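You operate a simulated robot arm through the tools that you are given. There is no shell and no other tool.

You are at the controls of a simulated robot arm. One attempt, no reset.

TASK
On motor 4 put the brake on, tap the key home, then tighten the pinion bolt to 60 N m.
Fine: mallet and nut runner go back. Set down upright: mallet, green nut runner.

Only the result counts: the job must be done as asked and must still hold three seconds after the hand-in. Knocking over, shifting, dropping, spilling or breaking anything else fails it.

THE ROBOT
A 7-joint arm with a four-finger gripper, fixed in place. Base frame: the origin is at the foot of the arm, x ahead of it, y to its left, z up. Units: mm, rad, N and s.
Its first joint turns from -1.204 to 3.002 rad. Payload 3.67 kg.
The TCP is the grasp point between the finger pads, 28 mm short of the fingertips. In the tool frame z runs along the fingers and y along their closing line. Largest opening 112 mm; the body of the gripper starts 73 mm behind the TCP.
Orientation is that of the tool frame in the base frame, as a unit quaternion [x, y, z, w]. With the fingers straight down and closing along the base's y, the tool's x points along the base's -x, its y along +y and its z along -z.

THE INTERFACE
- The arm moves only by the tool jog_arm. Its arguments are lists of equal length, an entry for each row: "xyz": the shift along the tool's x, y, z in mm, a list of three; "delta_rot": the turn, a rotation vector about the tool's x, y, z in rad, a list of three; "claw": the finger opening in mm, from 0 to 112. In form: {"xyz": [[dx, dy, dz], ...], "delta_rot": [[ax, ay, az], ...], "claw": [claw, ...]}. A call has 1 to 20 rows; each row is the pose to reach, as a shift and turn from the pose commanded when the call began, along the tool's axes at that moment. A row lasts 0.2 s, in which the tool goes at most 50 mm and 0.15 rad; a call with a longer step from one row to the next is refused whole, and so is a gripper value outside its range. A pose out of reach is approached as far as the arm can. The call stops where the force on the tool passes 90 N (or 10 N more than at its start, if that is more) or the arm is blocked; 0.2 s more then pass. The fingers move at their own pace and stop on an object; they squeeze with about 35 N. The grip force told is the motor's: it shows also when the fingers shut on nothing. Time passes only in rows, and 0.2 s behind the last, so rows that repeat a pose let the fingers close. The reply holds the time, the measured pose of the TCP, the force on the tool along the base axes, the opening and the grip force, in the units named above and with some noise, with the torque about the TCP (base axes, N m) and any sound that the robot's microphone picked up.
- Cameras (640 x 400 px; columns grow to the right, rows downward): "scene" is fixed at [50.1, 650.7, 1168.5]; the picture's right is [-0.81, -0.58, 0.00], its down [-0.22, 0.31, -0.92] and it looks along [0.54, -0.75, -0.39] (base axes); focal length 373 px, centre (320, 200). "wrist" rides on the gripper at [60, -18, -104] in the tool frame; the picture's right is [0.29, 0.96, 0.00], its down [-0.80, 0.24, -0.55] and it looks along [-0.53, 0.16, 0.83] (tool axes); focal length 234 px, centre (320, 200). There is no depth. A picture from a camera that has moved, and an enlarged one, comes with that camera's place and axes in the base frame and with its lens.
- camera(camera): a new picture of that camera. The clock stands still meanwhile.
- lift_body(by): slides the trunk up (or, below 0, down) by that many mm; the arm rides with it, the base frame stays. It gives what a move gives, with no picture.
- close_up(camera, box): a new picture of the part [left, top, right, bottom] of that camera's present view, enlarged. The clock stands still meanwhile.
- finish_job(): hands the job in; it is judged then, once.

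Places have to be worked out from the pictures, the camera data and where the tool is seen. Open the gripper and draw the arm clear of the work before you hand the job in, unless the task says otherwise.

The tools are called after ">>>" by a JSON object that holds its "fn" and its "kwargs". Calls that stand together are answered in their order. jog_arm: Moves the arm, as the interface text tells. Its arguments: {"type":"object","properties":{"xyz":{"type":"array","items":{"type":"array","items":{"type":"number"}}},"delta_rot":{"type":"array","items":{"type":"array","items":{"type":"number"}}},"claw":{"type":"array","items":{"type":"number"}}},"required":["xyz","delta_rot","claw"]} The other tools are called the same way: lift_body (by) slides the trunk up or down; camera (camera) takes a picture; close_up (camera, box) takes an enlarged picture of a part of a camera's view; finish_job () hands the job in.

At the start:

```text
time_s: 0.0
tool_pos: [763.6, -440.0, 1026.7]
tool_rot: [0.0, 1.0, 0.0, -0.001]
ft_force: [-0.1, -0.9, 0.2]
torque: [-0.01, -0.02, 0.01]
gripper_width: 112.0
gripper_force: 0.0
trunk travel left (down, up): [-425.0, 415.0]
```

scene: 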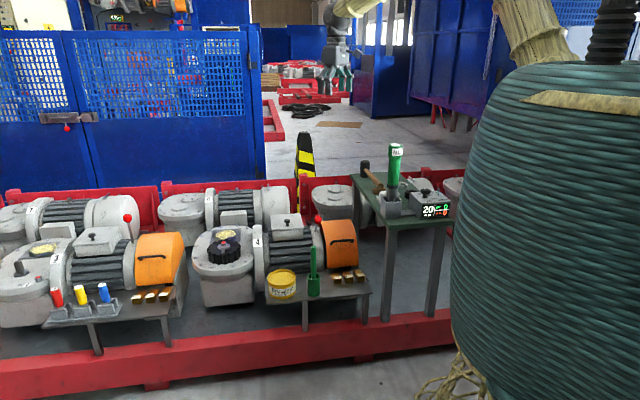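
wrist: 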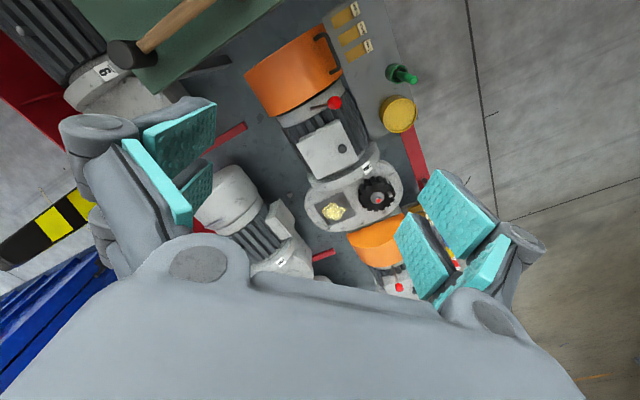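

I'll start by looking closely at the scene, enlarging the areas of motor 4, the tool table and the left motor.

>>> {"fn": "close_up", "kwargs": {"camera": "scene", "box": [180, 190, 380, 315]}}

>>> {"fn": "close_up", "kwargs": {"camera": "scene", "box": [340, 130, 470, 230]}}

>>> {"fn": "close_up", "kwargs": {"camera": "scene", "box": [0, 190, 200, 315]}}

>>> {"fn": "close_up", "kwargs": {"camera": "wrist", "box": [240, 0, 440, 125]}}

>>> {"fn": "close_up", "kwargs": {"camera": "wrist", "box": [260, 120, 460, 245]}}

```text
3.20 times, centred on (280, 252) of scene
camera zoom: at [50.1, 650.7, 1168.5], right [-0.81, -0.58, 0.0], down [-0.22, 0.31, -0.92], along [0.54, -0.75, -0.39], focal length 1194 px, centre (448, 32)
```

zoom: 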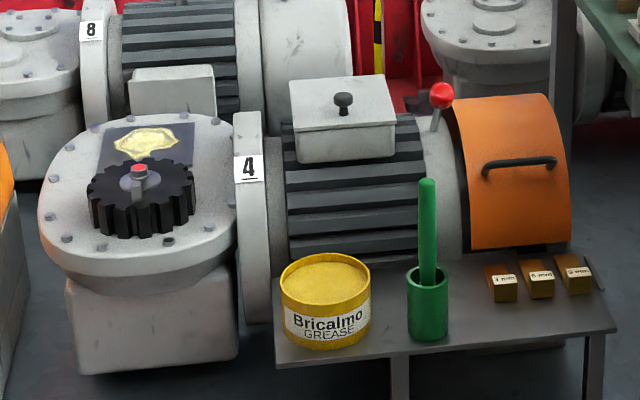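

```text
4.00 times, centred on (405, 180) of scene
camera zoom: at [50.1, 650.7, 1168.5], right [-0.81, -0.58, 0.0], down [-0.22, 0.31, -0.92], along [0.54, -0.75, -0.39], focal length 1492 px, centre (-20, 280)
```

zoom: 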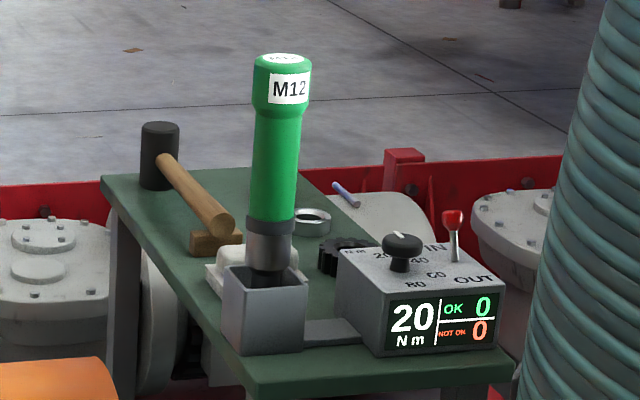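

```text
3.20 times, centred on (100, 252) of scene
camera zoom: at [50.1, 650.7, 1168.5], right [-0.81, -0.58, 0.0], down [-0.22, 0.31, -0.92], along [0.54, -0.75, -0.39], focal length 1194 px, centre (1024, 32)
```

zoom: 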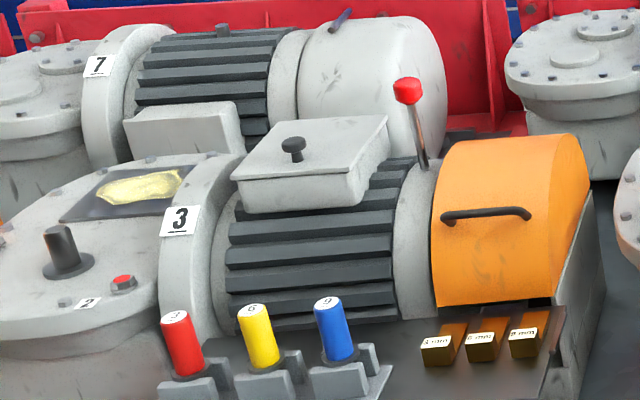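

```text
3.20 times, centred on (340, 62) of wrist
camera zoom: at [702.7, -458.2, 1130.4], right [-0.29, 0.96, 0.0], down [0.8, 0.24, 0.55], along [0.53, 0.16, -0.83], focal length 749 px, centre (256, 640)
```

zoom: 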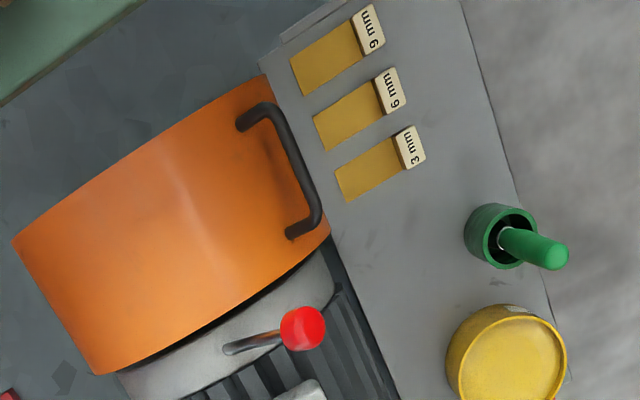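

```text
3.20 times, centred on (360, 182) of wrist
camera zoom: at [702.7, -458.2, 1130.4], right [-0.29, 0.96, 0.0], down [0.8, 0.24, 0.55], along [0.53, 0.16, -0.83], focal length 749 px, centre (192, 256)
```

zoom: 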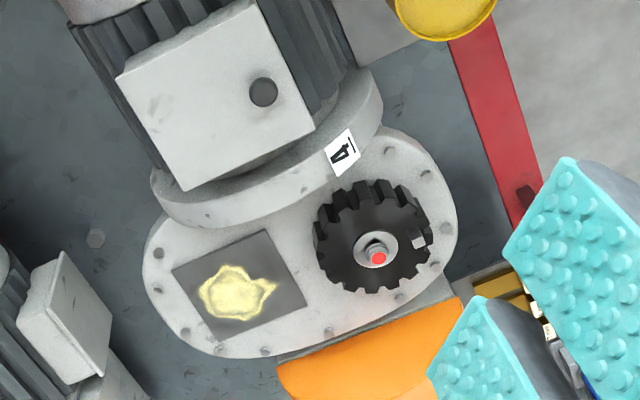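

The pinion bolt on motor 4 triangulates near (1069, -142, 472). Now I look closer at the brake lever, the key and the controller.

>>> {"fn": "close_up", "kwargs": {"camera": "scene", "box": [295, 200, 345, 231]}}

>>> {"fn": "close_up", "kwargs": {"camera": "scene", "box": [200, 228, 250, 259]}}

>>> {"fn": "close_up", "kwargs": {"camera": "scene", "box": [405, 185, 455, 216]}}

>>> {"fn": "close_up", "kwargs": {"camera": "scene", "box": [105, 205, 155, 236]}}

>>> {"fn": "close_up", "kwargs": {"camera": "wrist", "box": [300, 85, 360, 123]}}

>>> {"fn": "close_up", "kwargs": {"camera": "wrist", "box": [350, 165, 410, 203]}}

>>> {"fn": "close_up", "kwargs": {"camera": "wrist", "box": [40, 0, 240, 125]}}

```text
12.80 times, centred on (320, 216) of scene
camera zoom: at [50.1, 650.7, 1168.5], right [-0.81, -0.58, 0.0], down [-0.22, 0.31, -0.92], along [0.54, -0.75, -0.39], focal length 4775 px, centre (320, 2)
```

zoom: 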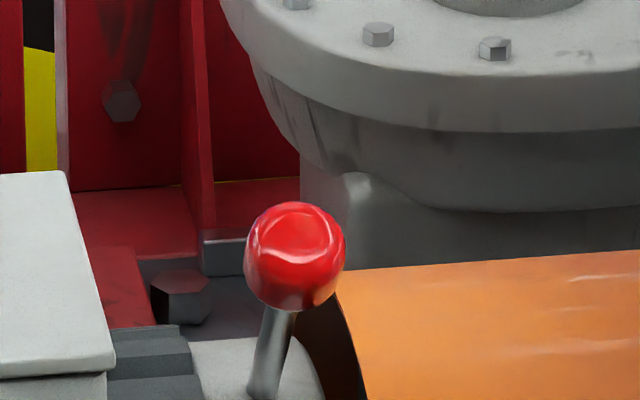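

```text
12.80 times, centred on (225, 244) of scene
camera zoom: at [50.1, 650.7, 1168.5], right [-0.81, -0.58, 0.0], down [-0.22, 0.31, -0.92], along [0.54, -0.75, -0.39], focal length 4775 px, centre (1536, -357)
```

zoom: 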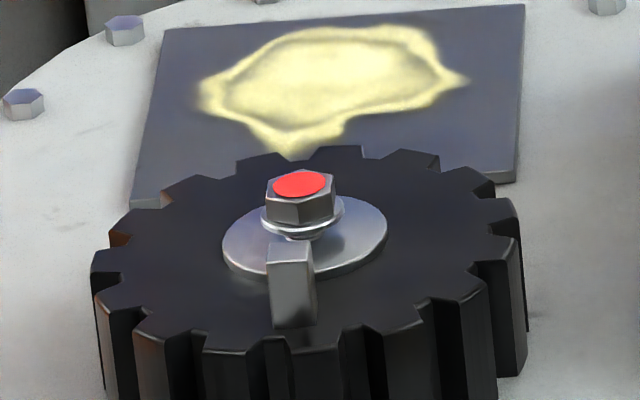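

```text
12.80 times, centred on (430, 200) of scene
camera zoom: at [50.1, 650.7, 1168.5], right [-0.81, -0.58, 0.0], down [-0.22, 0.31, -0.92], along [0.54, -0.75, -0.39], focal length 4775 px, centre (-1088, 194)
```

zoom: 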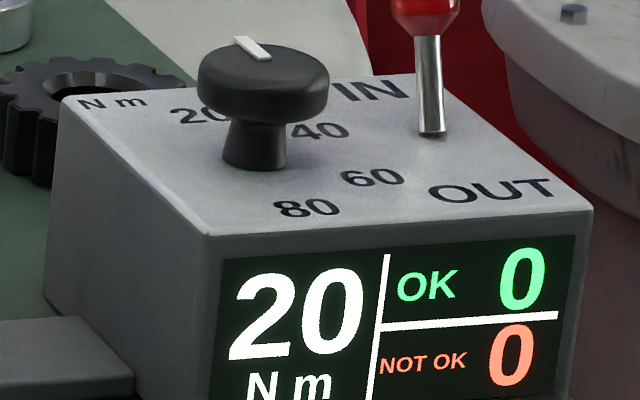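

```text
12.80 times, centred on (130, 220) of scene
camera zoom: at [50.1, 650.7, 1168.5], right [-0.81, -0.58, 0.0], down [-0.22, 0.31, -0.92], along [0.54, -0.75, -0.39], focal length 4775 px, centre (2752, -62)
```

zoom: 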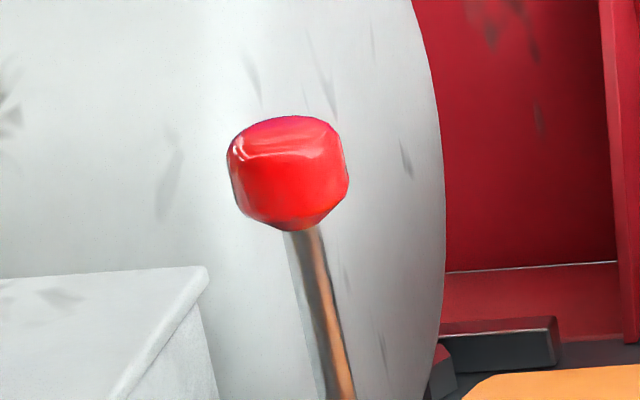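

```text
10.53 times, centred on (330, 104) of wrist
camera zoom: at [702.7, -458.2, 1130.4], right [-0.29, 0.96, 0.0], down [0.8, 0.24, 0.55], along [0.53, 0.16, -0.83], focal length 2465 px, centre (215, 1210)
```

zoom: 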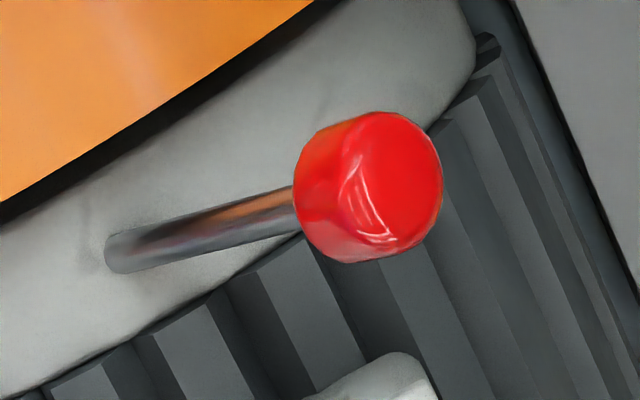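

```text
10.53 times, centred on (380, 184) of wrist
camera zoom: at [702.7, -458.2, 1130.4], right [-0.29, 0.96, 0.0], down [0.8, 0.24, 0.55], along [0.53, 0.16, -0.83], focal length 2465 px, centre (-312, 368)
```

zoom: 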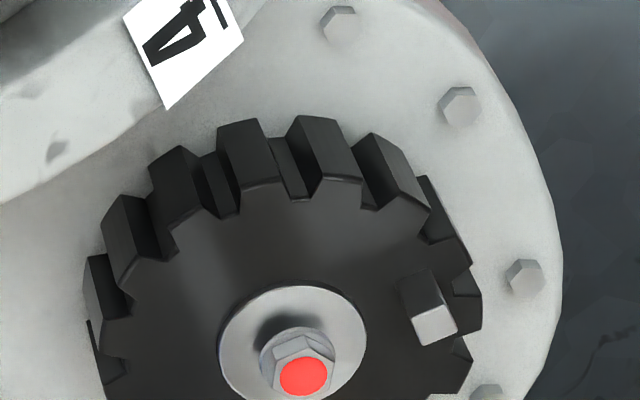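

```text
3.20 times, centred on (140, 62) of wrist
camera zoom: at [702.7, -458.2, 1130.4], right [-0.29, 0.96, 0.0], down [0.8, 0.24, 0.55], along [0.53, 0.16, -0.83], focal length 749 px, centre (896, 640)
```

zoom: 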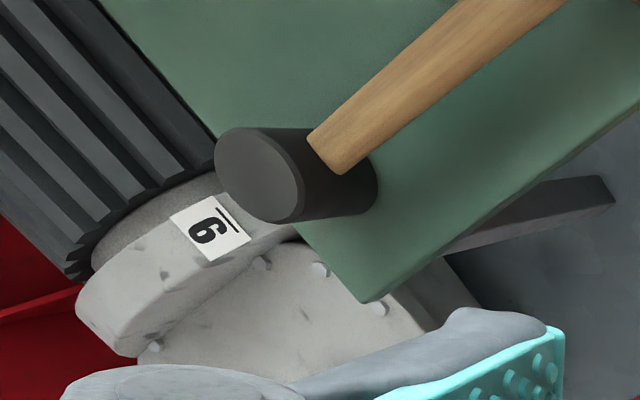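

Motor 4's brake lever leans toward the front; no label is readable from here. I lower the hand for a nearer view of it.

>>> {"fn": "jog_arm", "kwargs": {"xyz": [[0, 0, 45], [0, 0, 90], [0, 0, 135], [0, 0, 180], [0, 0, 220]], "delta_rot": [[0, 0, 0], [0, 0, 0], [0, 0, 0], [0, 0, 0], [0, 0, 0]], "claw": [112, 112, 112, 112, 112]}}

>>> {"fn": "camera", "kwargs": {"camera": "wrist"}}

>>> {"fn": "camera", "kwargs": {"camera": "scene"}}

```text
time_s: 1.2
tool_pos: [762.7, -439.4, 805.3]
tool_rot: [0.0, 1.0, 0.001, 0.0]
ft_force: [0.0, -0.2, 0.0]
torque: [0.01, -0.03, 0.01]
gripper_width: 111.7
gripper_force: 0.0
trunk travel left (down, up): [-425.0, 415.0]
```

```text
taken
camera wrist: at [703.5, -457.5, 909.0], right [-0.29, 0.96, 0.0], down [0.8, 0.24, 0.55], along [0.53, 0.16, -0.83], focal length 234 px, centre (320, 200)
```

wrist: 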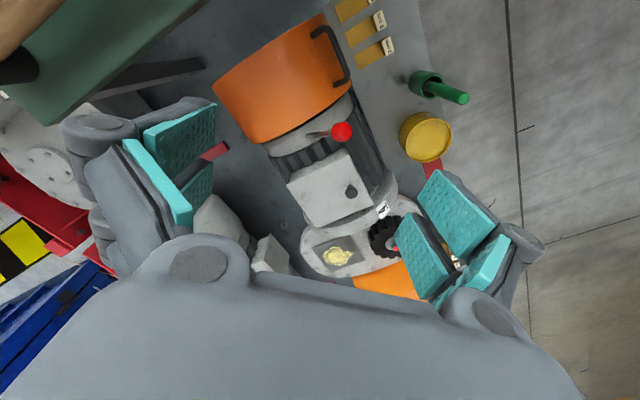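

```text
taken
```

scene: 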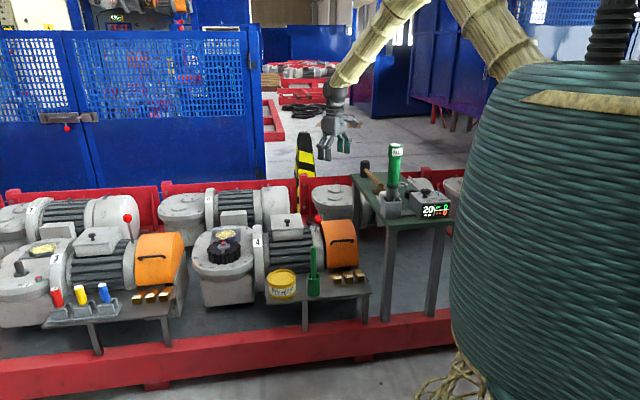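

>>> {"fn": "close_up", "kwargs": {"camera": "wrist", "box": [260, 80, 420, 180]}}

>>> {"fn": "close_up", "kwargs": {"camera": "wrist", "box": [310, 110, 360, 141]}}

>>> {"fn": "close_up", "kwargs": {"camera": "wrist", "box": [340, 0, 500, 100]}}

>>> {"fn": "close_up", "kwargs": {"camera": "scene", "box": [300, 190, 380, 240]}}

```text
4.00 times, centred on (340, 130) of wrist
camera zoom: at [703.5, -457.5, 909.0], right [-0.29, 0.96, 0.0], down [0.8, 0.24, 0.55], along [0.53, 0.16, -0.83], focal length 937 px, centre (240, 480)
```

zoom: 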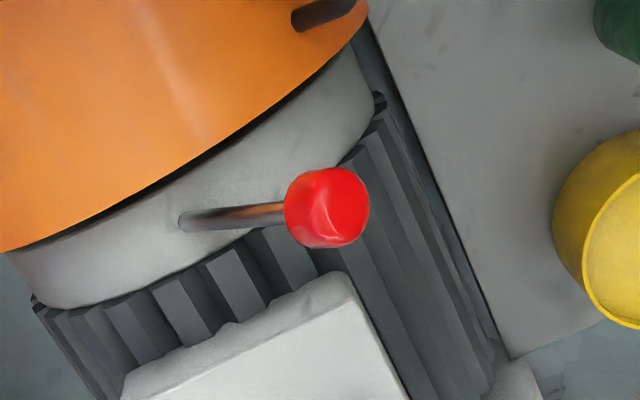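

```text
12.80 times, centred on (335, 126) of wrist
camera zoom: at [703.5, -457.5, 909.0], right [-0.29, 0.96, 0.0], down [0.8, 0.24, 0.55], along [0.53, 0.16, -0.83], focal length 2997 px, centre (128, 1154)
```

zoom: 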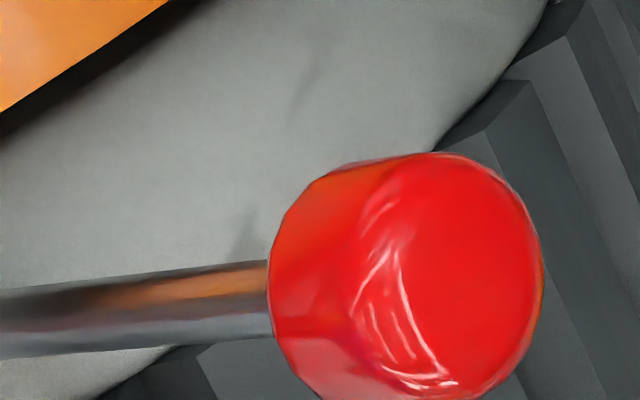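

```text
4.00 times, centred on (420, 50) of wrist
camera zoom: at [703.5, -457.5, 909.0], right [-0.29, 0.96, 0.0], down [0.8, 0.24, 0.55], along [0.53, 0.16, -0.83], focal length 937 px, centre (-80, 800)
```

zoom: 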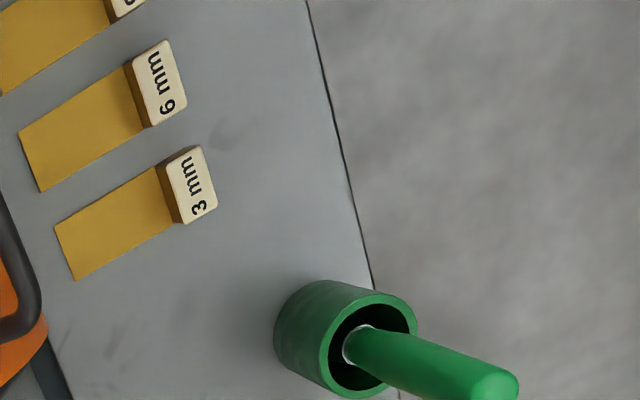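

```text
8.00 times, centred on (340, 215) of scene
camera zoom: at [50.1, 650.7, 1168.5], right [-0.81, -0.58, 0.0], down [-0.22, 0.31, -0.92], along [0.54, -0.75, -0.39], focal length 2984 px, centre (160, 80)
```

zoom: 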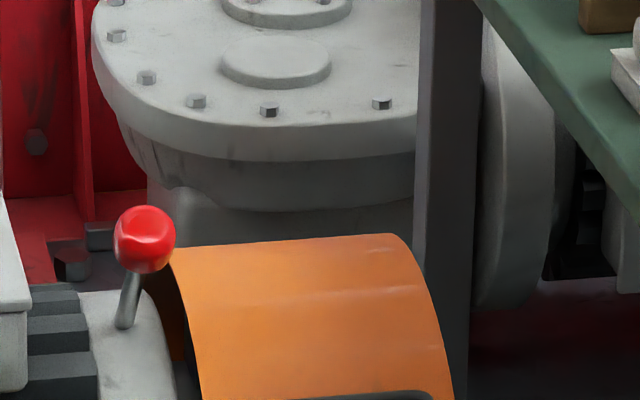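

No label near the lever here. I check the background signs and compare with motor 3's lever.

>>> {"fn": "close_up", "kwargs": {"camera": "scene", "box": [70, 0, 210, 60]}}

>>> {"fn": "close_up", "kwargs": {"camera": "scene", "box": [90, 200, 190, 262]}}

>>> {"fn": "close_up", "kwargs": {"camera": "scene", "box": [0, 180, 120, 255]}}

>>> {"fn": "close_up", "kwargs": {"camera": "scene", "box": [20, 90, 120, 152]}}

```text
4.57 times, centred on (140, 30) of scene
camera zoom: at [50.1, 650.7, 1168.5], right [-0.81, -0.58, 0.0], down [-0.22, 0.31, -0.92], along [0.54, -0.75, -0.39], focal length 1705 px, centre (1143, 977)
```

zoom: 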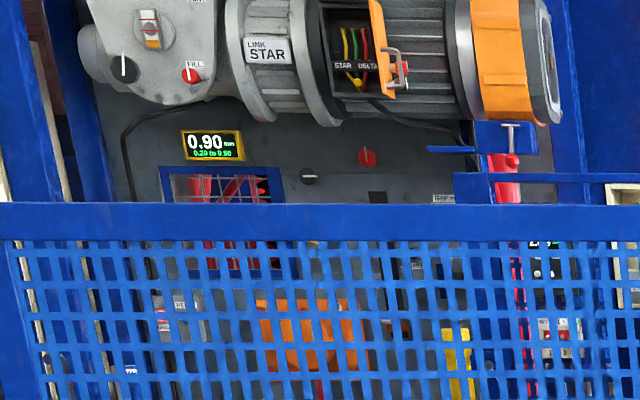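

```text
6.40 times, centred on (140, 231) of scene
camera zoom: at [50.1, 650.7, 1168.5], right [-0.81, -0.58, 0.0], down [-0.22, 0.31, -0.92], along [0.54, -0.75, -0.39], focal length 2387 px, centre (1472, 2)
```

zoom: 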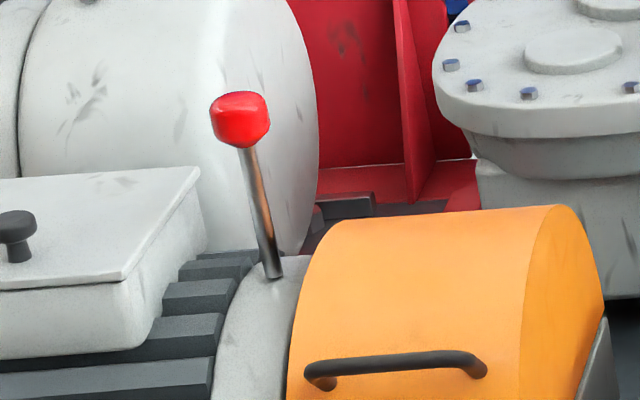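

```text
5.33 times, centred on (60, 218) of scene
camera zoom: at [50.1, 650.7, 1168.5], right [-0.81, -0.58, 0.0], down [-0.22, 0.31, -0.92], along [0.54, -0.75, -0.39], focal length 1989 px, centre (1707, 107)
```

zoom: 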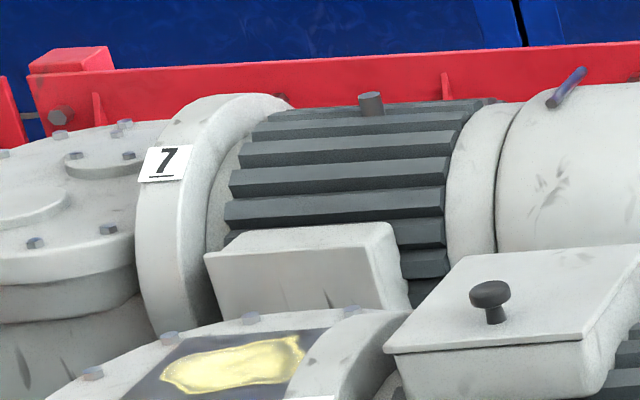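

```text
6.40 times, centred on (70, 121) of scene
camera zoom: at [50.1, 650.7, 1168.5], right [-0.81, -0.58, 0.0], down [-0.22, 0.31, -0.92], along [0.54, -0.75, -0.39], focal length 2387 px, centre (1920, 706)
```

zoom: 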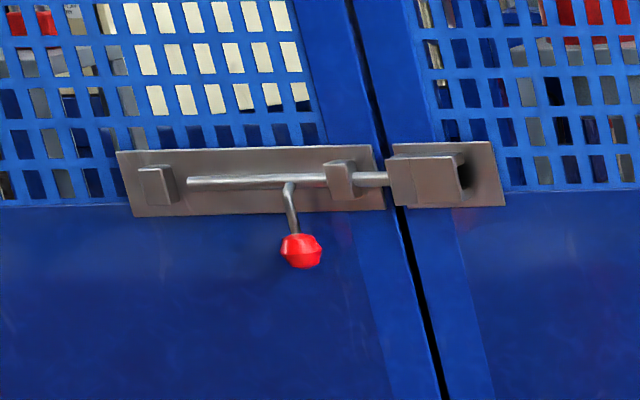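

No brake label found so far, so I swing the hand round to look at motor 4's lever from the back side.

>>> {"fn": "jog_arm", "kwargs": {"xyz": [[-8, -3, 0], [-16, -6, 0], [-24, -9, 0], [-32, -12, 0], [-40, -15, 0], [-48, -18, 0], [-56, -20, 0], [-64, -23, 0], [-72, -26, 0], [-80, -29, 0], [-88, -32, 0], [-96, -35, 0], [-105, -38, 0], [-115, -40, 0]], "delta_rot": [[0, 0, -0.147], [0, 0, -0.294], [0, 0, -0.441], [0, 0, -0.588], [0, 0, -0.735], [0, 0, -0.882], [0, 0, -1.029], [0, 0, -1.176], [0, 0, -1.323], [0, 0, -1.47], [0, 0, -1.617], [0, 0, -1.764], [0, 0, -1.911], [0, 0, -2.058]], "claw": [112, 112, 112, 112, 112, 112, 112, 112, 112, 112, 112, 112, 112, 112]}}

>>> {"fn": "camera", "kwargs": {"camera": "wrist"}}

```text
time_s: 4.2
tool_pos: [879.1, -479.7, 806.8]
tool_rot: [0.857, -0.515, -0.001, 0.0]
ft_force: [-0.6, 0.3, -0.3]
torque: [-0.03, -0.02, 0.0]
gripper_width: 112.1
gripper_force: 0.0
trunk travel left (down, up): [-425.0, 415.0]
```

```text
taken
camera wrist: at [922.8, -525.1, 910.4], right [-0.71, -0.7, 0.0], down [-0.59, 0.59, 0.55], along [-0.39, 0.39, -0.83], focal length 234 px, centre (320, 200)
```

wrist: 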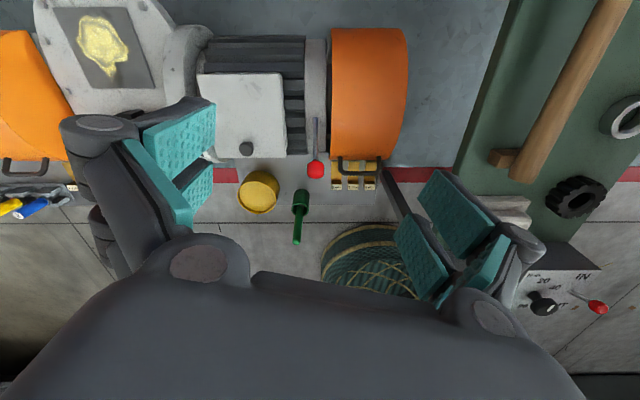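

>>> {"fn": "close_up", "kwargs": {"camera": "wrist", "box": [270, 90, 430, 190]}}

>>> {"fn": "close_up", "kwargs": {"camera": "wrist", "box": [480, 220, 640, 320]}}

>>> {"fn": "close_up", "kwargs": {"camera": "wrist", "box": [480, 80, 640, 230]}}

```text
4.00 times, centred on (350, 140) of wrist
camera zoom: at [922.8, -525.1, 910.4], right [-0.71, -0.7, 0.0], down [-0.59, 0.59, 0.55], along [-0.39, 0.39, -0.83], focal length 937 px, centre (200, 440)
```

zoom: 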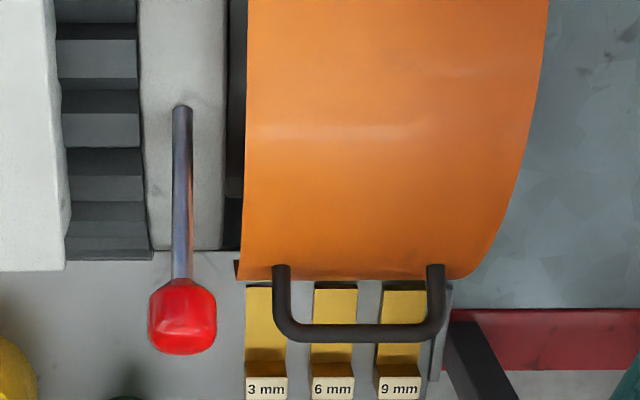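

```text
4.00 times, centred on (560, 270) of wrist
camera zoom: at [922.8, -525.1, 910.4], right [-0.71, -0.7, 0.0], down [-0.59, 0.59, 0.55], along [-0.39, 0.39, -0.83], focal length 937 px, centre (-640, -80)
```

zoom: 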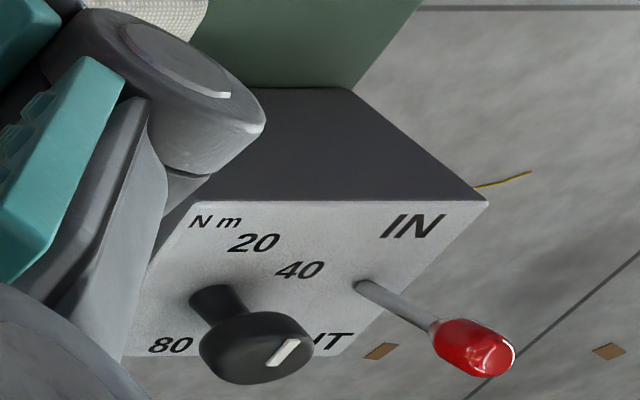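

```text
2.67 times, centred on (560, 155) of wrist
camera zoom: at [922.8, -525.1, 910.4], right [-0.71, -0.7, 0.0], down [-0.59, 0.59, 0.55], along [-0.39, 0.39, -0.83], focal length 624 px, centre (-320, 320)
```

zoom: 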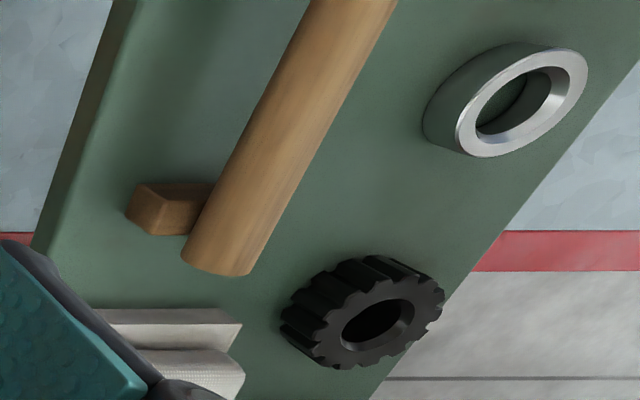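

The lever leans about 41° to the front; motor 3's twin stands upright. Next I test the reach over the pinion and look at the key from above.

>>> {"fn": "jog_arm", "kwargs": {"xyz": [[-24, -36, 0], [-47, -73, 0], [-70, -109, 0], [-93, -145, 0], [-116, -181, 0], [-140, -218, 0], [-163, -254, 0], [-186, -290, 0], [-209, -326, 0], [-209, -326, 0]], "delta_rot": [[0, 0, 0], [0, 0, 0], [0, 0, 0], [0, 0, 0], [0, 0, 0], [0, 0, 0], [0, 0, 0], [0, 0, 0], [0, 0, 0], [0, 0, 0]], "claw": [112, 112, 112, 112, 112, 112, 112, 112, 112, 112]}}

>>> {"fn": "camera", "kwargs": {"camera": "wrist"}}

```text
time_s: 6.4
tool_pos: [1066.9, -142.4, 810.4]
tool_rot: [0.857, -0.516, 0.0, -0.001]
ft_force: [0.0, -0.2, 0.1]
torque: [0.03, -0.04, 0.0]
gripper_width: 111.9
gripper_force: 0.1
trunk travel left (down, up): [-425.0, 415.0]
```

```text
taken
camera wrist: at [1110.8, -188.5, 913.5], right [-0.71, -0.7, 0.0], down [-0.59, 0.59, 0.55], along [-0.39, 0.39, -0.83], focal length 234 px, centre (320, 200)
```

wrist: 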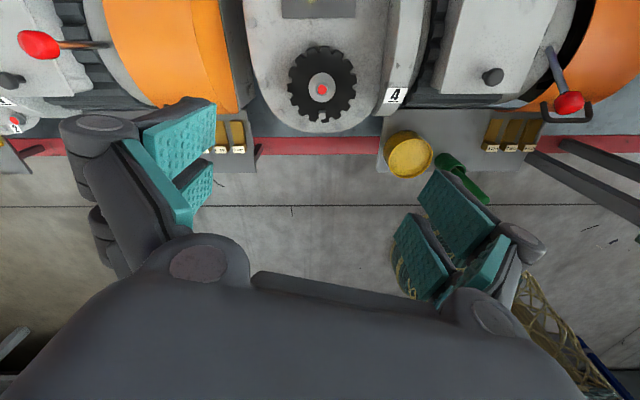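

Reach at the pinion works at this height. I enlarge the pinion and both levers.

>>> {"fn": "close_up", "kwargs": {"camera": "wrist", "box": [280, 40, 376, 100]}}

>>> {"fn": "close_up", "kwargs": {"camera": "wrist", "box": [0, 0, 160, 100]}}

>>> {"fn": "close_up", "kwargs": {"camera": "wrist", "box": [304, 80, 352, 130]}}

>>> {"fn": "close_up", "kwargs": {"camera": "wrist", "box": [500, 20, 640, 140]}}

```text
6.67 times, centred on (328, 70) of wrist
camera zoom: at [1110.8, -188.5, 913.5], right [-0.71, -0.7, 0.0], down [-0.59, 0.59, 0.55], along [-0.39, 0.39, -0.83], focal length 1561 px, centre (267, 1067)
```

zoom: 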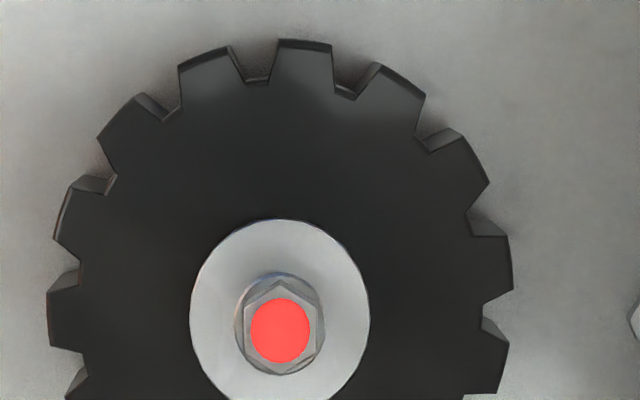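

```text
4.00 times, centred on (80, 50) of wrist
camera zoom: at [1110.8, -188.5, 913.5], right [-0.71, -0.7, 0.0], down [-0.59, 0.59, 0.55], along [-0.39, 0.39, -0.83], focal length 937 px, centre (1280, 800)
```

zoom: 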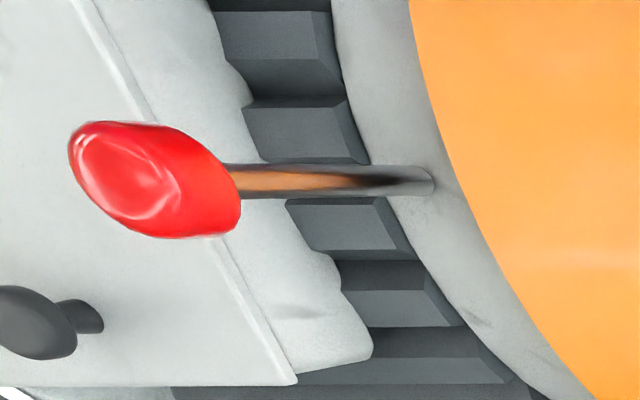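

```text
8.00 times, centred on (328, 105) of wrist
camera zoom: at [1110.8, -188.5, 913.5], right [-0.71, -0.7, 0.0], down [-0.59, 0.59, 0.55], along [-0.39, 0.39, -0.83], focal length 1873 px, centre (256, 960)
```

zoom: 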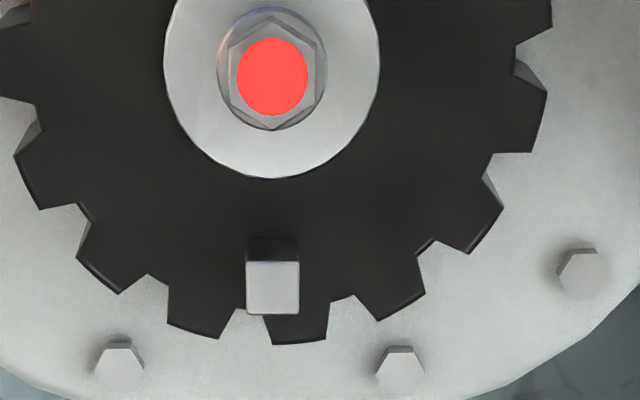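

```text
3.33 times, centred on (570, 80) of wrist
camera zoom: at [1110.8, -188.5, 913.5], right [-0.71, -0.7, 0.0], down [-0.59, 0.59, 0.55], along [-0.39, 0.39, -0.83], focal length 781 px, centre (-513, 600)
```

zoom: 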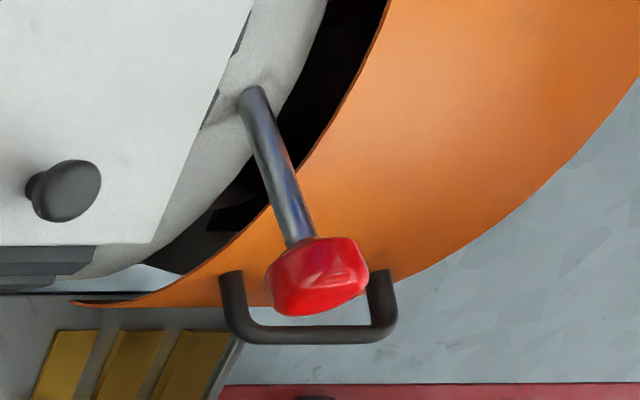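

Next I bring the closed fingers in front of motor 4's brake lever ball (about (808, -388, 533)), staying high, then check the alignment.

>>> {"fn": "jog_arm", "kwargs": {"xyz": [[5, 40, 0], [11, 80, 0], [16, 120, 0], [22, 160, 0], [27, 200, 10], [32, 240, 30], [38, 280, 50], [43, 320, 70], [48, 359, 100], [48, 359, 100]], "delta_rot": [[0, 0, -0.033], [0, 0, -0.066], [0, 0, -0.099], [0, 0, -0.132], [0, 0, -0.165], [0, 0, -0.198], [0, 0, -0.231], [0, 0, -0.264], [0, 0, -0.297], [0, 0, -0.297]], "claw": [90, 60, 30, 0, 0, 0, 0, 0, 0, 0]}}

>>> {"fn": "camera", "kwargs": {"camera": "wrist"}}

>>> {"fn": "close_up", "kwargs": {"camera": "scene", "box": [220, 120, 420, 245]}}

```text
time_s: 8.6
tool_pos: [774.1, -352.4, 705.8]
tool_rot: [0.924, -0.383, 0.0, 0.0]
ft_force: [0.8, -0.8, 1.0]
torque: [-0.03, 0.0, -0.01]
gripper_width: 0.0
gripper_force: 35.5
trunk travel left (down, up): [-425.0, 415.0]
```

```text
taken
camera wrist: at [828.7, -382.2, 810.3], right [-0.47, -0.88, 0.0], down [-0.73, 0.39, 0.55], along [-0.49, 0.26, -0.83], focal length 234 px, centre (320, 200)
```

wrist: 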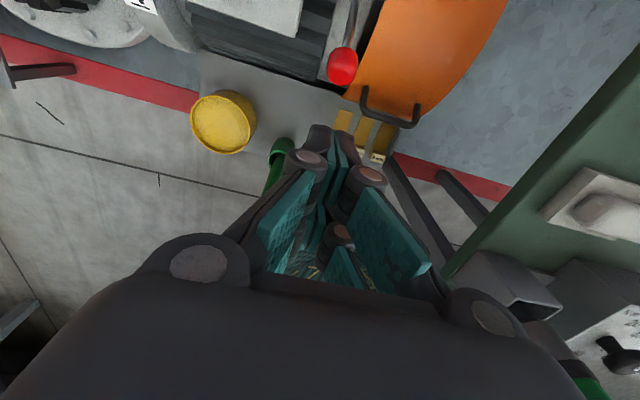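

```text
3.20 times, centred on (320, 182) of scene
camera zoom: at [50.1, 650.7, 1168.5], right [-0.81, -0.58, 0.0], down [-0.22, 0.31, -0.92], along [0.54, -0.75, -0.39], focal length 1194 px, centre (320, 256)
```

zoom: 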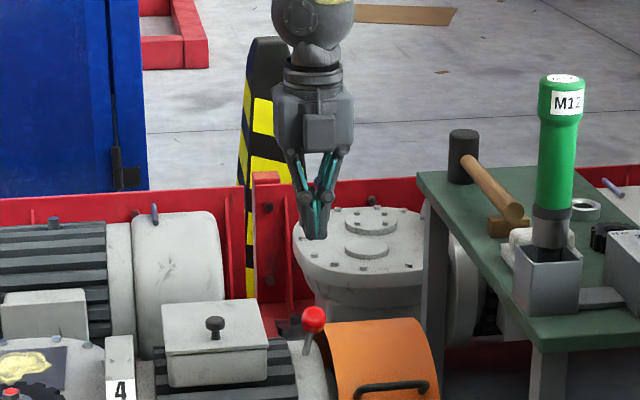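

Combining three wrist views, the ball sits at (802, -392, 550) and the lever foot at (850, -440, 473). I shift 8 mm along the motor axis and descend in front of the ball.

>>> {"fn": "jog_arm", "kwargs": {"xyz": [[0, 8, 30], [0, 8, 70], [0, 8, 110], [0, 8, 148], [0, 8, 148]], "delta_rot": [[0, 0, 0], [0, 0, 0], [0, 0, 0], [0, 0, 0], [0, 0, 0]], "claw": [0, 0, 0, 0, 0]}}

>>> {"fn": "close_up", "kwargs": {"camera": "scene", "box": [270, 170, 370, 232]}}

>>> {"fn": "camera", "kwargs": {"camera": "wrist"}}

```text
time_s: 9.8
tool_pos: [768.5, -356.6, 557.9]
tool_rot: [0.924, -0.383, 0.0, 0.0]
ft_force: [0.3, 0.4, -0.3]
torque: [0.01, -0.02, -0.02]
gripper_width: 0.2
gripper_force: 34.3
trunk travel left (down, up): [-425.0, 415.0]
```

```text
6.40 times, centred on (320, 201) of scene
camera zoom: at [50.1, 650.7, 1168.5], right [-0.81, -0.58, 0.0], down [-0.22, 0.31, -0.92], along [0.54, -0.75, -0.39], focal length 2387 px, centre (320, 194)
```

zoom: 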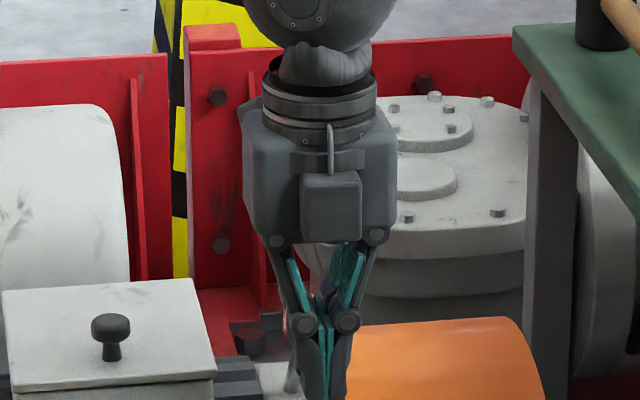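

```text
taken
camera wrist: at [823.7, -387.3, 662.0], right [-0.47, -0.88, 0.0], down [-0.73, 0.39, 0.55], along [-0.49, 0.26, -0.83], focal length 234 px, centre (320, 200)
```

wrist: 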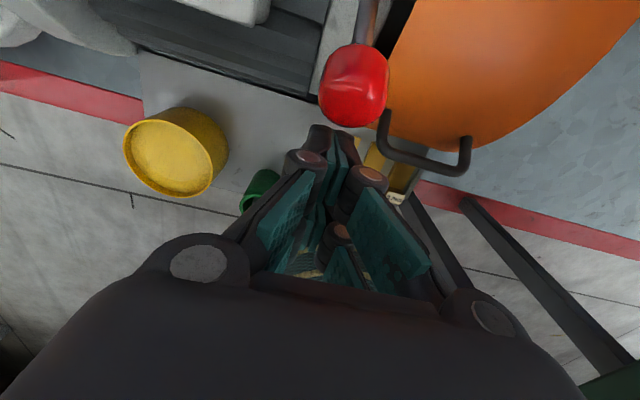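

Alignment matches: ball at (804, -393), finger on the same axial line. I push slowly backward along the lever's swing.

>>> {"fn": "jog_arm", "kwargs": {"xyz": [[8, 0, 0], [16, 0, 0], [24, 0, 0], [32, 0, 0], [40, 0, 0], [48, 0, 0], [56, 0, 0]], "delta_rot": [[0, 0, 0], [0, 0, 0], [0, 0, 0], [0, 0, 0], [0, 0, 0], [0, 0, 0], [0, 0, 0]], "claw": [0, 0, 0, 0, 0, 0, 0]}}

>>> {"fn": "camera", "kwargs": {"camera": "wrist"}}

```text
time_s: 11.4
tool_pos: [808.2, -397.7, 558.3]
tool_rot: [0.924, -0.383, -0.001, 0.0]
ft_force: [-0.6, -0.1, -0.8]
torque: [-0.01, 0.02, -0.03]
gripper_width: 0.2
gripper_force: 35.3
trunk travel left (down, up): [-425.0, 415.0]
```

```text
taken
camera wrist: at [861.9, -427.4, 662.0], right [-0.47, -0.88, 0.0], down [-0.73, 0.39, 0.55], along [-0.49, 0.26, -0.83], focal length 234 px, centre (320, 200)
```

wrist: 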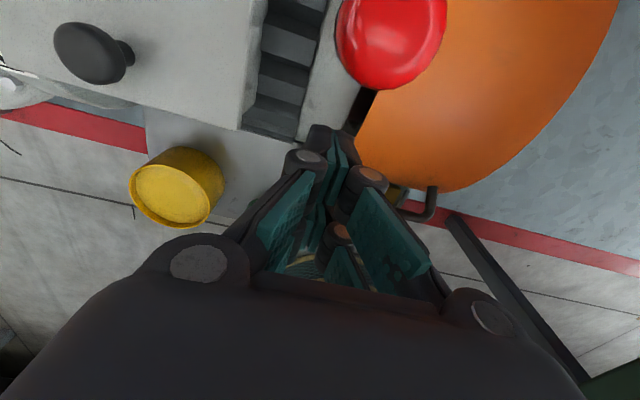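

The lever ball has sprung ahead of the finger. I check with the scene camera.

>>> {"fn": "close_up", "kwargs": {"camera": "scene", "box": [270, 170, 370, 232]}}

>>> {"fn": "close_up", "kwargs": {"camera": "wrist", "box": [250, 0, 500, 156]}}

```text
6.40 times, centred on (320, 201) of scene
camera zoom: at [50.1, 650.7, 1168.5], right [-0.81, -0.58, 0.0], down [-0.22, 0.31, -0.92], along [0.54, -0.75, -0.39], focal length 2387 px, centre (320, 194)
```

zoom: 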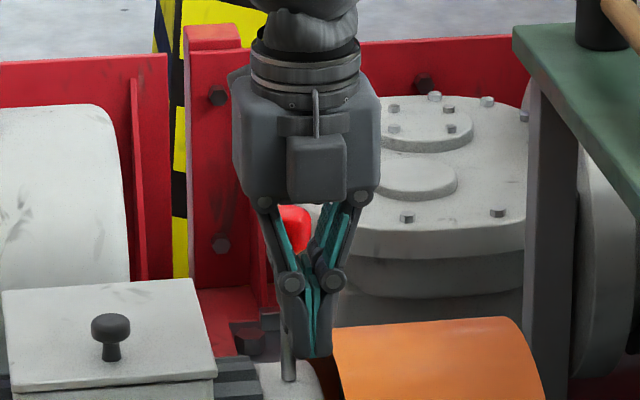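

```text
2.56 times, centred on (375, 78) of wrist
camera zoom: at [861.9, -427.4, 662.0], right [-0.47, -0.88, 0.0], down [-0.73, 0.39, 0.55], along [-0.49, 0.26, -0.83], focal length 600 px, centre (179, 512)
```

zoom: 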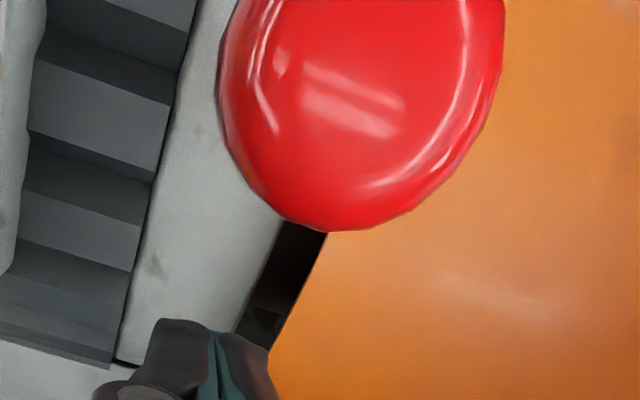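

The lever now stands upright like motor 3's. I back off and rise to get a clear view.

>>> {"fn": "jog_arm", "kwargs": {"xyz": [[-20, 0, 0], [-30, 0, -30], [-30, 0, -75], [-30, 0, -120], [-30, 0, -165], [-30, 0, -200]], "delta_rot": [[0, 0, 0], [0, 0, 0], [0, 0, 0], [0, 0, 0], [0, 0, 0], [0, 0, 0]], "claw": [0, 0, 0, 0, 0, 0]}}

>>> {"fn": "camera", "kwargs": {"camera": "wrist"}}

>>> {"fn": "close_up", "kwargs": {"camera": "scene", "box": [270, 180, 370, 242]}}

```text
time_s: 12.8
tool_pos: [785.7, -376.1, 758.5]
tool_rot: [0.923, -0.384, 0.0, -0.001]
ft_force: [-0.8, 0.6, 0.3]
torque: [-0.03, -0.02, 0.02]
gripper_width: 0.0
gripper_force: 35.2
trunk travel left (down, up): [-425.0, 415.0]
```

```text
taken
camera wrist: at [840.8, -406.2, 863.3], right [-0.47, -0.88, 0.0], down [-0.73, 0.39, 0.55], along [-0.49, 0.26, -0.83], focal length 234 px, centre (320, 200)
```

wrist: 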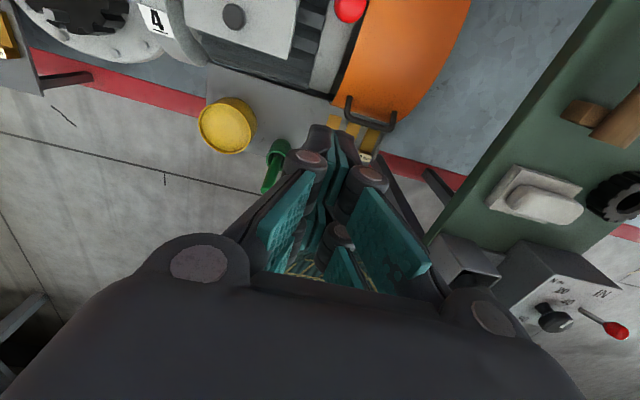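

```text
6.40 times, centred on (320, 211) of scene
camera zoom: at [50.1, 650.7, 1168.5], right [-0.81, -0.58, 0.0], down [-0.22, 0.31, -0.92], along [0.54, -0.75, -0.39], focal length 2387 px, centre (320, 130)
```

zoom: 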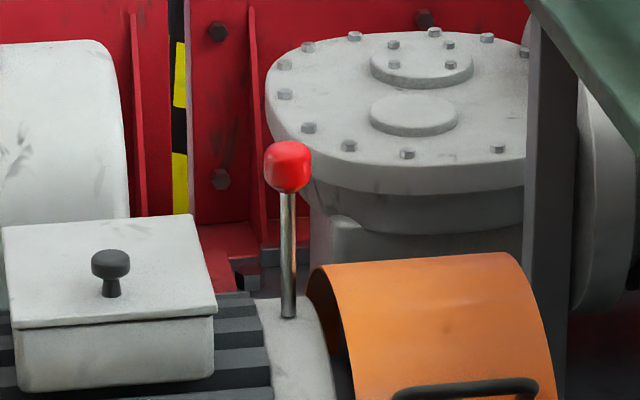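

The lever is upright at its other stop, so the brake is set. Now I go up and over to the tool table to inspect the controller.

>>> {"fn": "jog_arm", "kwargs": {"xyz": [[0, 0, -48], [0, 0, -96], [0, 0, -142], [1, 48, -142], [1, 97, -142], [2, 146, -142], [2, 195, -142], [3, 244, -142], [3, 290, -142], [3, 295, -142]], "delta_rot": [[0, 0, 0], [0, 0, 0], [0, 0, 0], [0, 0, 0], [0, 0, 0], [0, 0, 0], [0, 0, 0], [0, 0, 0], [0, 0, 0], [0, 0, 0]], "claw": [0, 0, 0, 0, 0, 0, 0, 0, 0, 0]}}

>>> {"fn": "camera", "kwargs": {"camera": "wrist"}}

>>> {"fn": "camera", "kwargs": {"camera": "scene"}}

```text
time_s: 15.0
tool_pos: [580.5, -588.2, 899.6]
tool_rot: [0.923, -0.384, 0.0, 0.0]
ft_force: [0.4, 0.2, 0.5]
torque: [0.02, -0.03, -0.05]
gripper_width: 0.0
gripper_force: 35.8
trunk travel left (down, up): [-425.0, 415.0]
```

```text
taken
camera wrist: at [634.1, -618.4, 1003.5], right [-0.47, -0.88, 0.0], down [-0.73, 0.4, 0.55], along [-0.49, 0.26, -0.83], focal length 234 px, centre (320, 200)
```

wrist: 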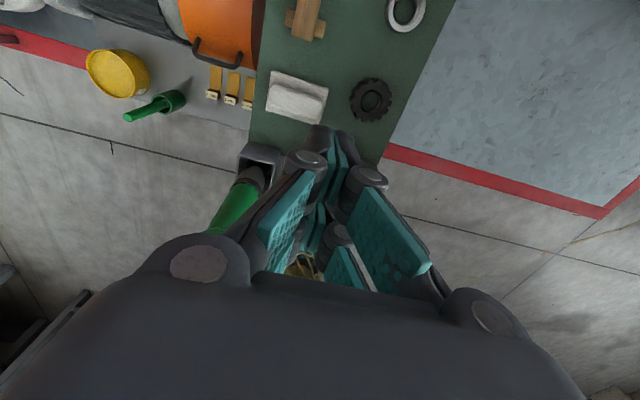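

```text
taken
```

scene: 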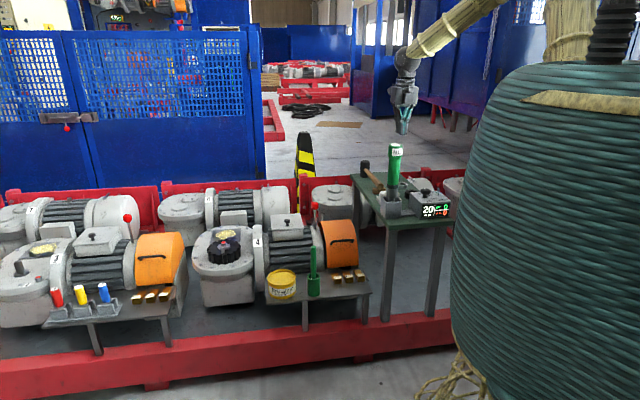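

The controller is hidden behind the fingers. I move forward and up so it shows in the upper part of the picture.

>>> {"fn": "jog_arm", "kwargs": {"xyz": [[0, 0, -40], [-20, 0, -80], [-65, 0, -80], [-110, 0, -80], [-150, 0, -80]], "delta_rot": [[0, 0, 0], [0, 0, 0], [0, 0, 0], [0, 0, 0], [0, 0, 0]], "claw": [30, 60, 90, 112, 112]}}

>>> {"fn": "camera", "kwargs": {"camera": "wrist"}}

```text
time_s: 16.2
tool_pos: [495.6, -483.5, 964.2]
tool_rot: [0.923, -0.385, -0.001, 0.001]
ft_force: [0.3, -0.5, 0.8]
torque: [0.01, -0.01, -0.01]
gripper_width: 112.1
gripper_force: 0.1
out of reach, approached as far as the arm can: row 5
trunk travel left (down, up): [-425.0, 415.0]
```

```text
taken
camera wrist: at [550.2, -513.8, 1068.7], right [-0.48, -0.88, 0.0], down [-0.73, 0.4, 0.56], along [-0.49, 0.26, -0.83], focal length 234 px, centre (320, 200)
```

wrist: 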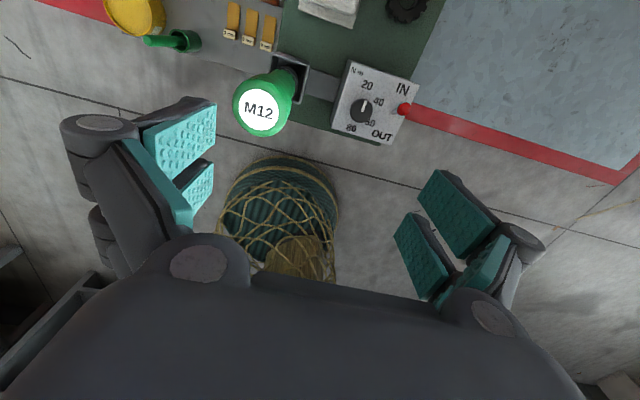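

>>> {"fn": "close_up", "kwargs": {"camera": "wrist", "box": [325, 50, 437, 150]}}

>>> {"fn": "close_up", "kwargs": {"camera": "wrist", "box": [220, 40, 348, 140]}}

>>> {"fn": "close_up", "kwargs": {"camera": "scene", "box": [340, 130, 470, 230]}}

```text
4.00 times, centred on (381, 100) of wrist
camera zoom: at [550.2, -513.8, 1068.7], right [-0.48, -0.88, 0.0], down [-0.73, 0.4, 0.56], along [-0.49, 0.26, -0.83], focal length 937 px, centre (76, 600)
```

zoom: 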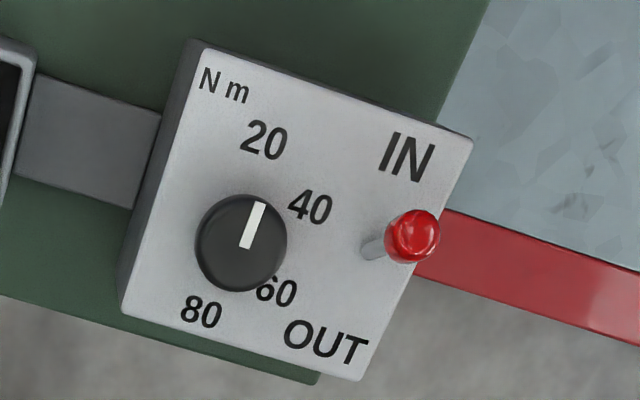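

```text
4.00 times, centred on (284, 90) of wrist
camera zoom: at [550.2, -513.8, 1068.7], right [-0.48, -0.88, 0.0], down [-0.73, 0.4, 0.56], along [-0.49, 0.26, -0.83], focal length 937 px, centre (464, 640)
```

zoom: 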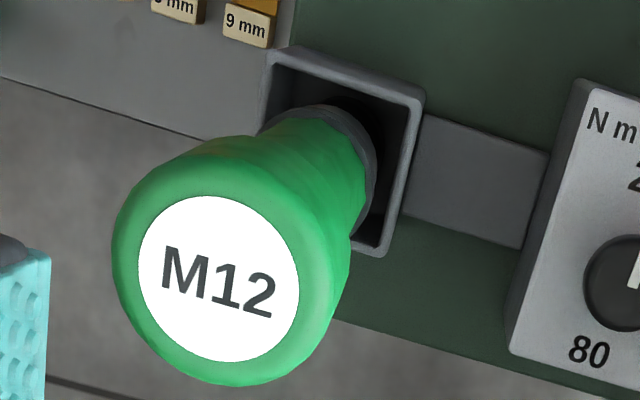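

```text
4.00 times, centred on (405, 180) of scene
camera zoom: at [50.1, 650.7, 1168.5], right [-0.81, -0.58, 0.0], down [-0.22, 0.31, -0.92], along [0.54, -0.75, -0.39], focal length 1492 px, centre (-20, 280)
```

zoom: 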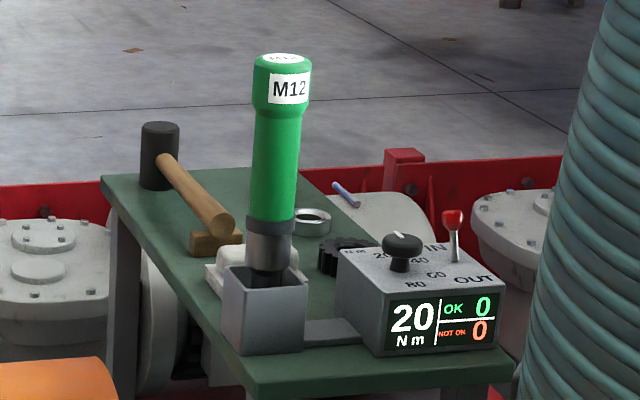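

The switch leans to IN and the display reads 20; 60 lies about 113–120° clockwise. The knob top is at about (447, -528, 702). I move over it for a closer look with open fingers.

>>> {"fn": "jog_arm", "kwargs": {"xyz": [[0, 22, 20], [0, 44, 40], [-2, 66, 64], [-2, 66, 64]], "delta_rot": [[0, 0, 0.06], [0, 0, 0.12], [0, 0, 0.18], [0, 0, 0.18]], "claw": [112, 112, 112, 112]}}

>>> {"fn": "camera", "kwargs": {"camera": "wrist"}}

```text
time_s: 17.2
tool_pos: [445.9, -528.0, 901.8]
tool_rot: [0.885, -0.465, 0.0, 0.0]
ft_force: [0.5, -0.4, -0.6]
torque: [-0.01, 0.0, 0.0]
gripper_width: 112.0
gripper_force: 0.0
trunk travel left (down, up): [-425.0, 415.0]
```

```text
taken
camera wrist: at [495.2, -566.5, 1005.5], right [-0.62, -0.78, 0.0], down [-0.65, 0.52, 0.55], along [-0.43, 0.35, -0.83], focal length 234 px, centre (320, 200)
```

wrist: 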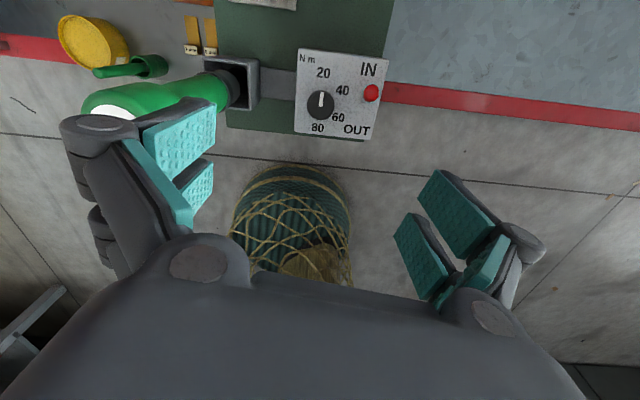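

>>> {"fn": "close_up", "kwargs": {"camera": "wrist", "box": [280, 40, 400, 140]}}

>>> {"fn": "close_up", "kwargs": {"camera": "wrist", "box": [70, 30, 270, 155]}}

```text
4.00 times, centred on (340, 90) of wrist
camera zoom: at [495.2, -566.5, 1005.5], right [-0.62, -0.78, 0.0], down [-0.65, 0.52, 0.55], along [-0.43, 0.35, -0.83], focal length 937 px, centre (240, 640)
```

zoom: 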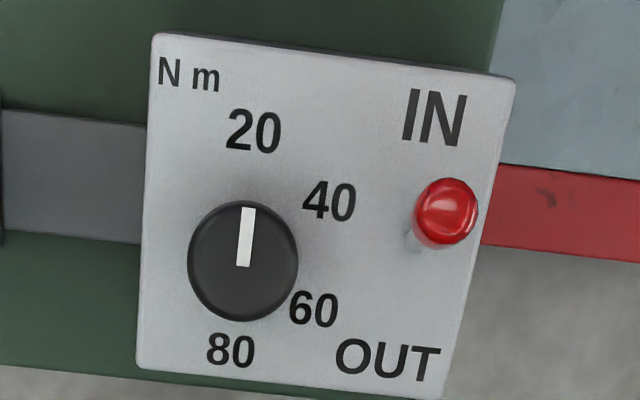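

```text
3.20 times, centred on (170, 92) of wrist
camera zoom: at [495.2, -566.5, 1005.5], right [-0.62, -0.78, 0.0], down [-0.65, 0.52, 0.55], along [-0.43, 0.35, -0.83], focal length 749 px, centre (800, 544)
```

zoom: 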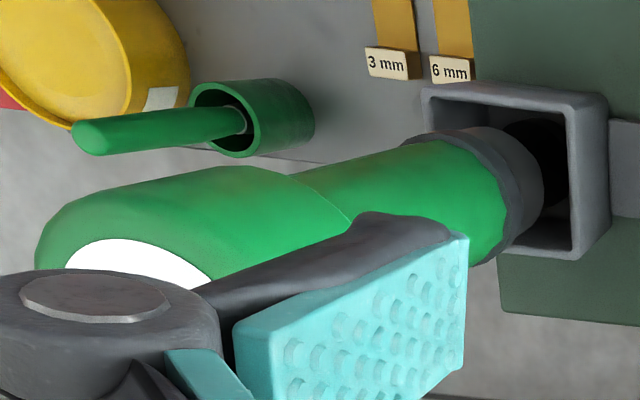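

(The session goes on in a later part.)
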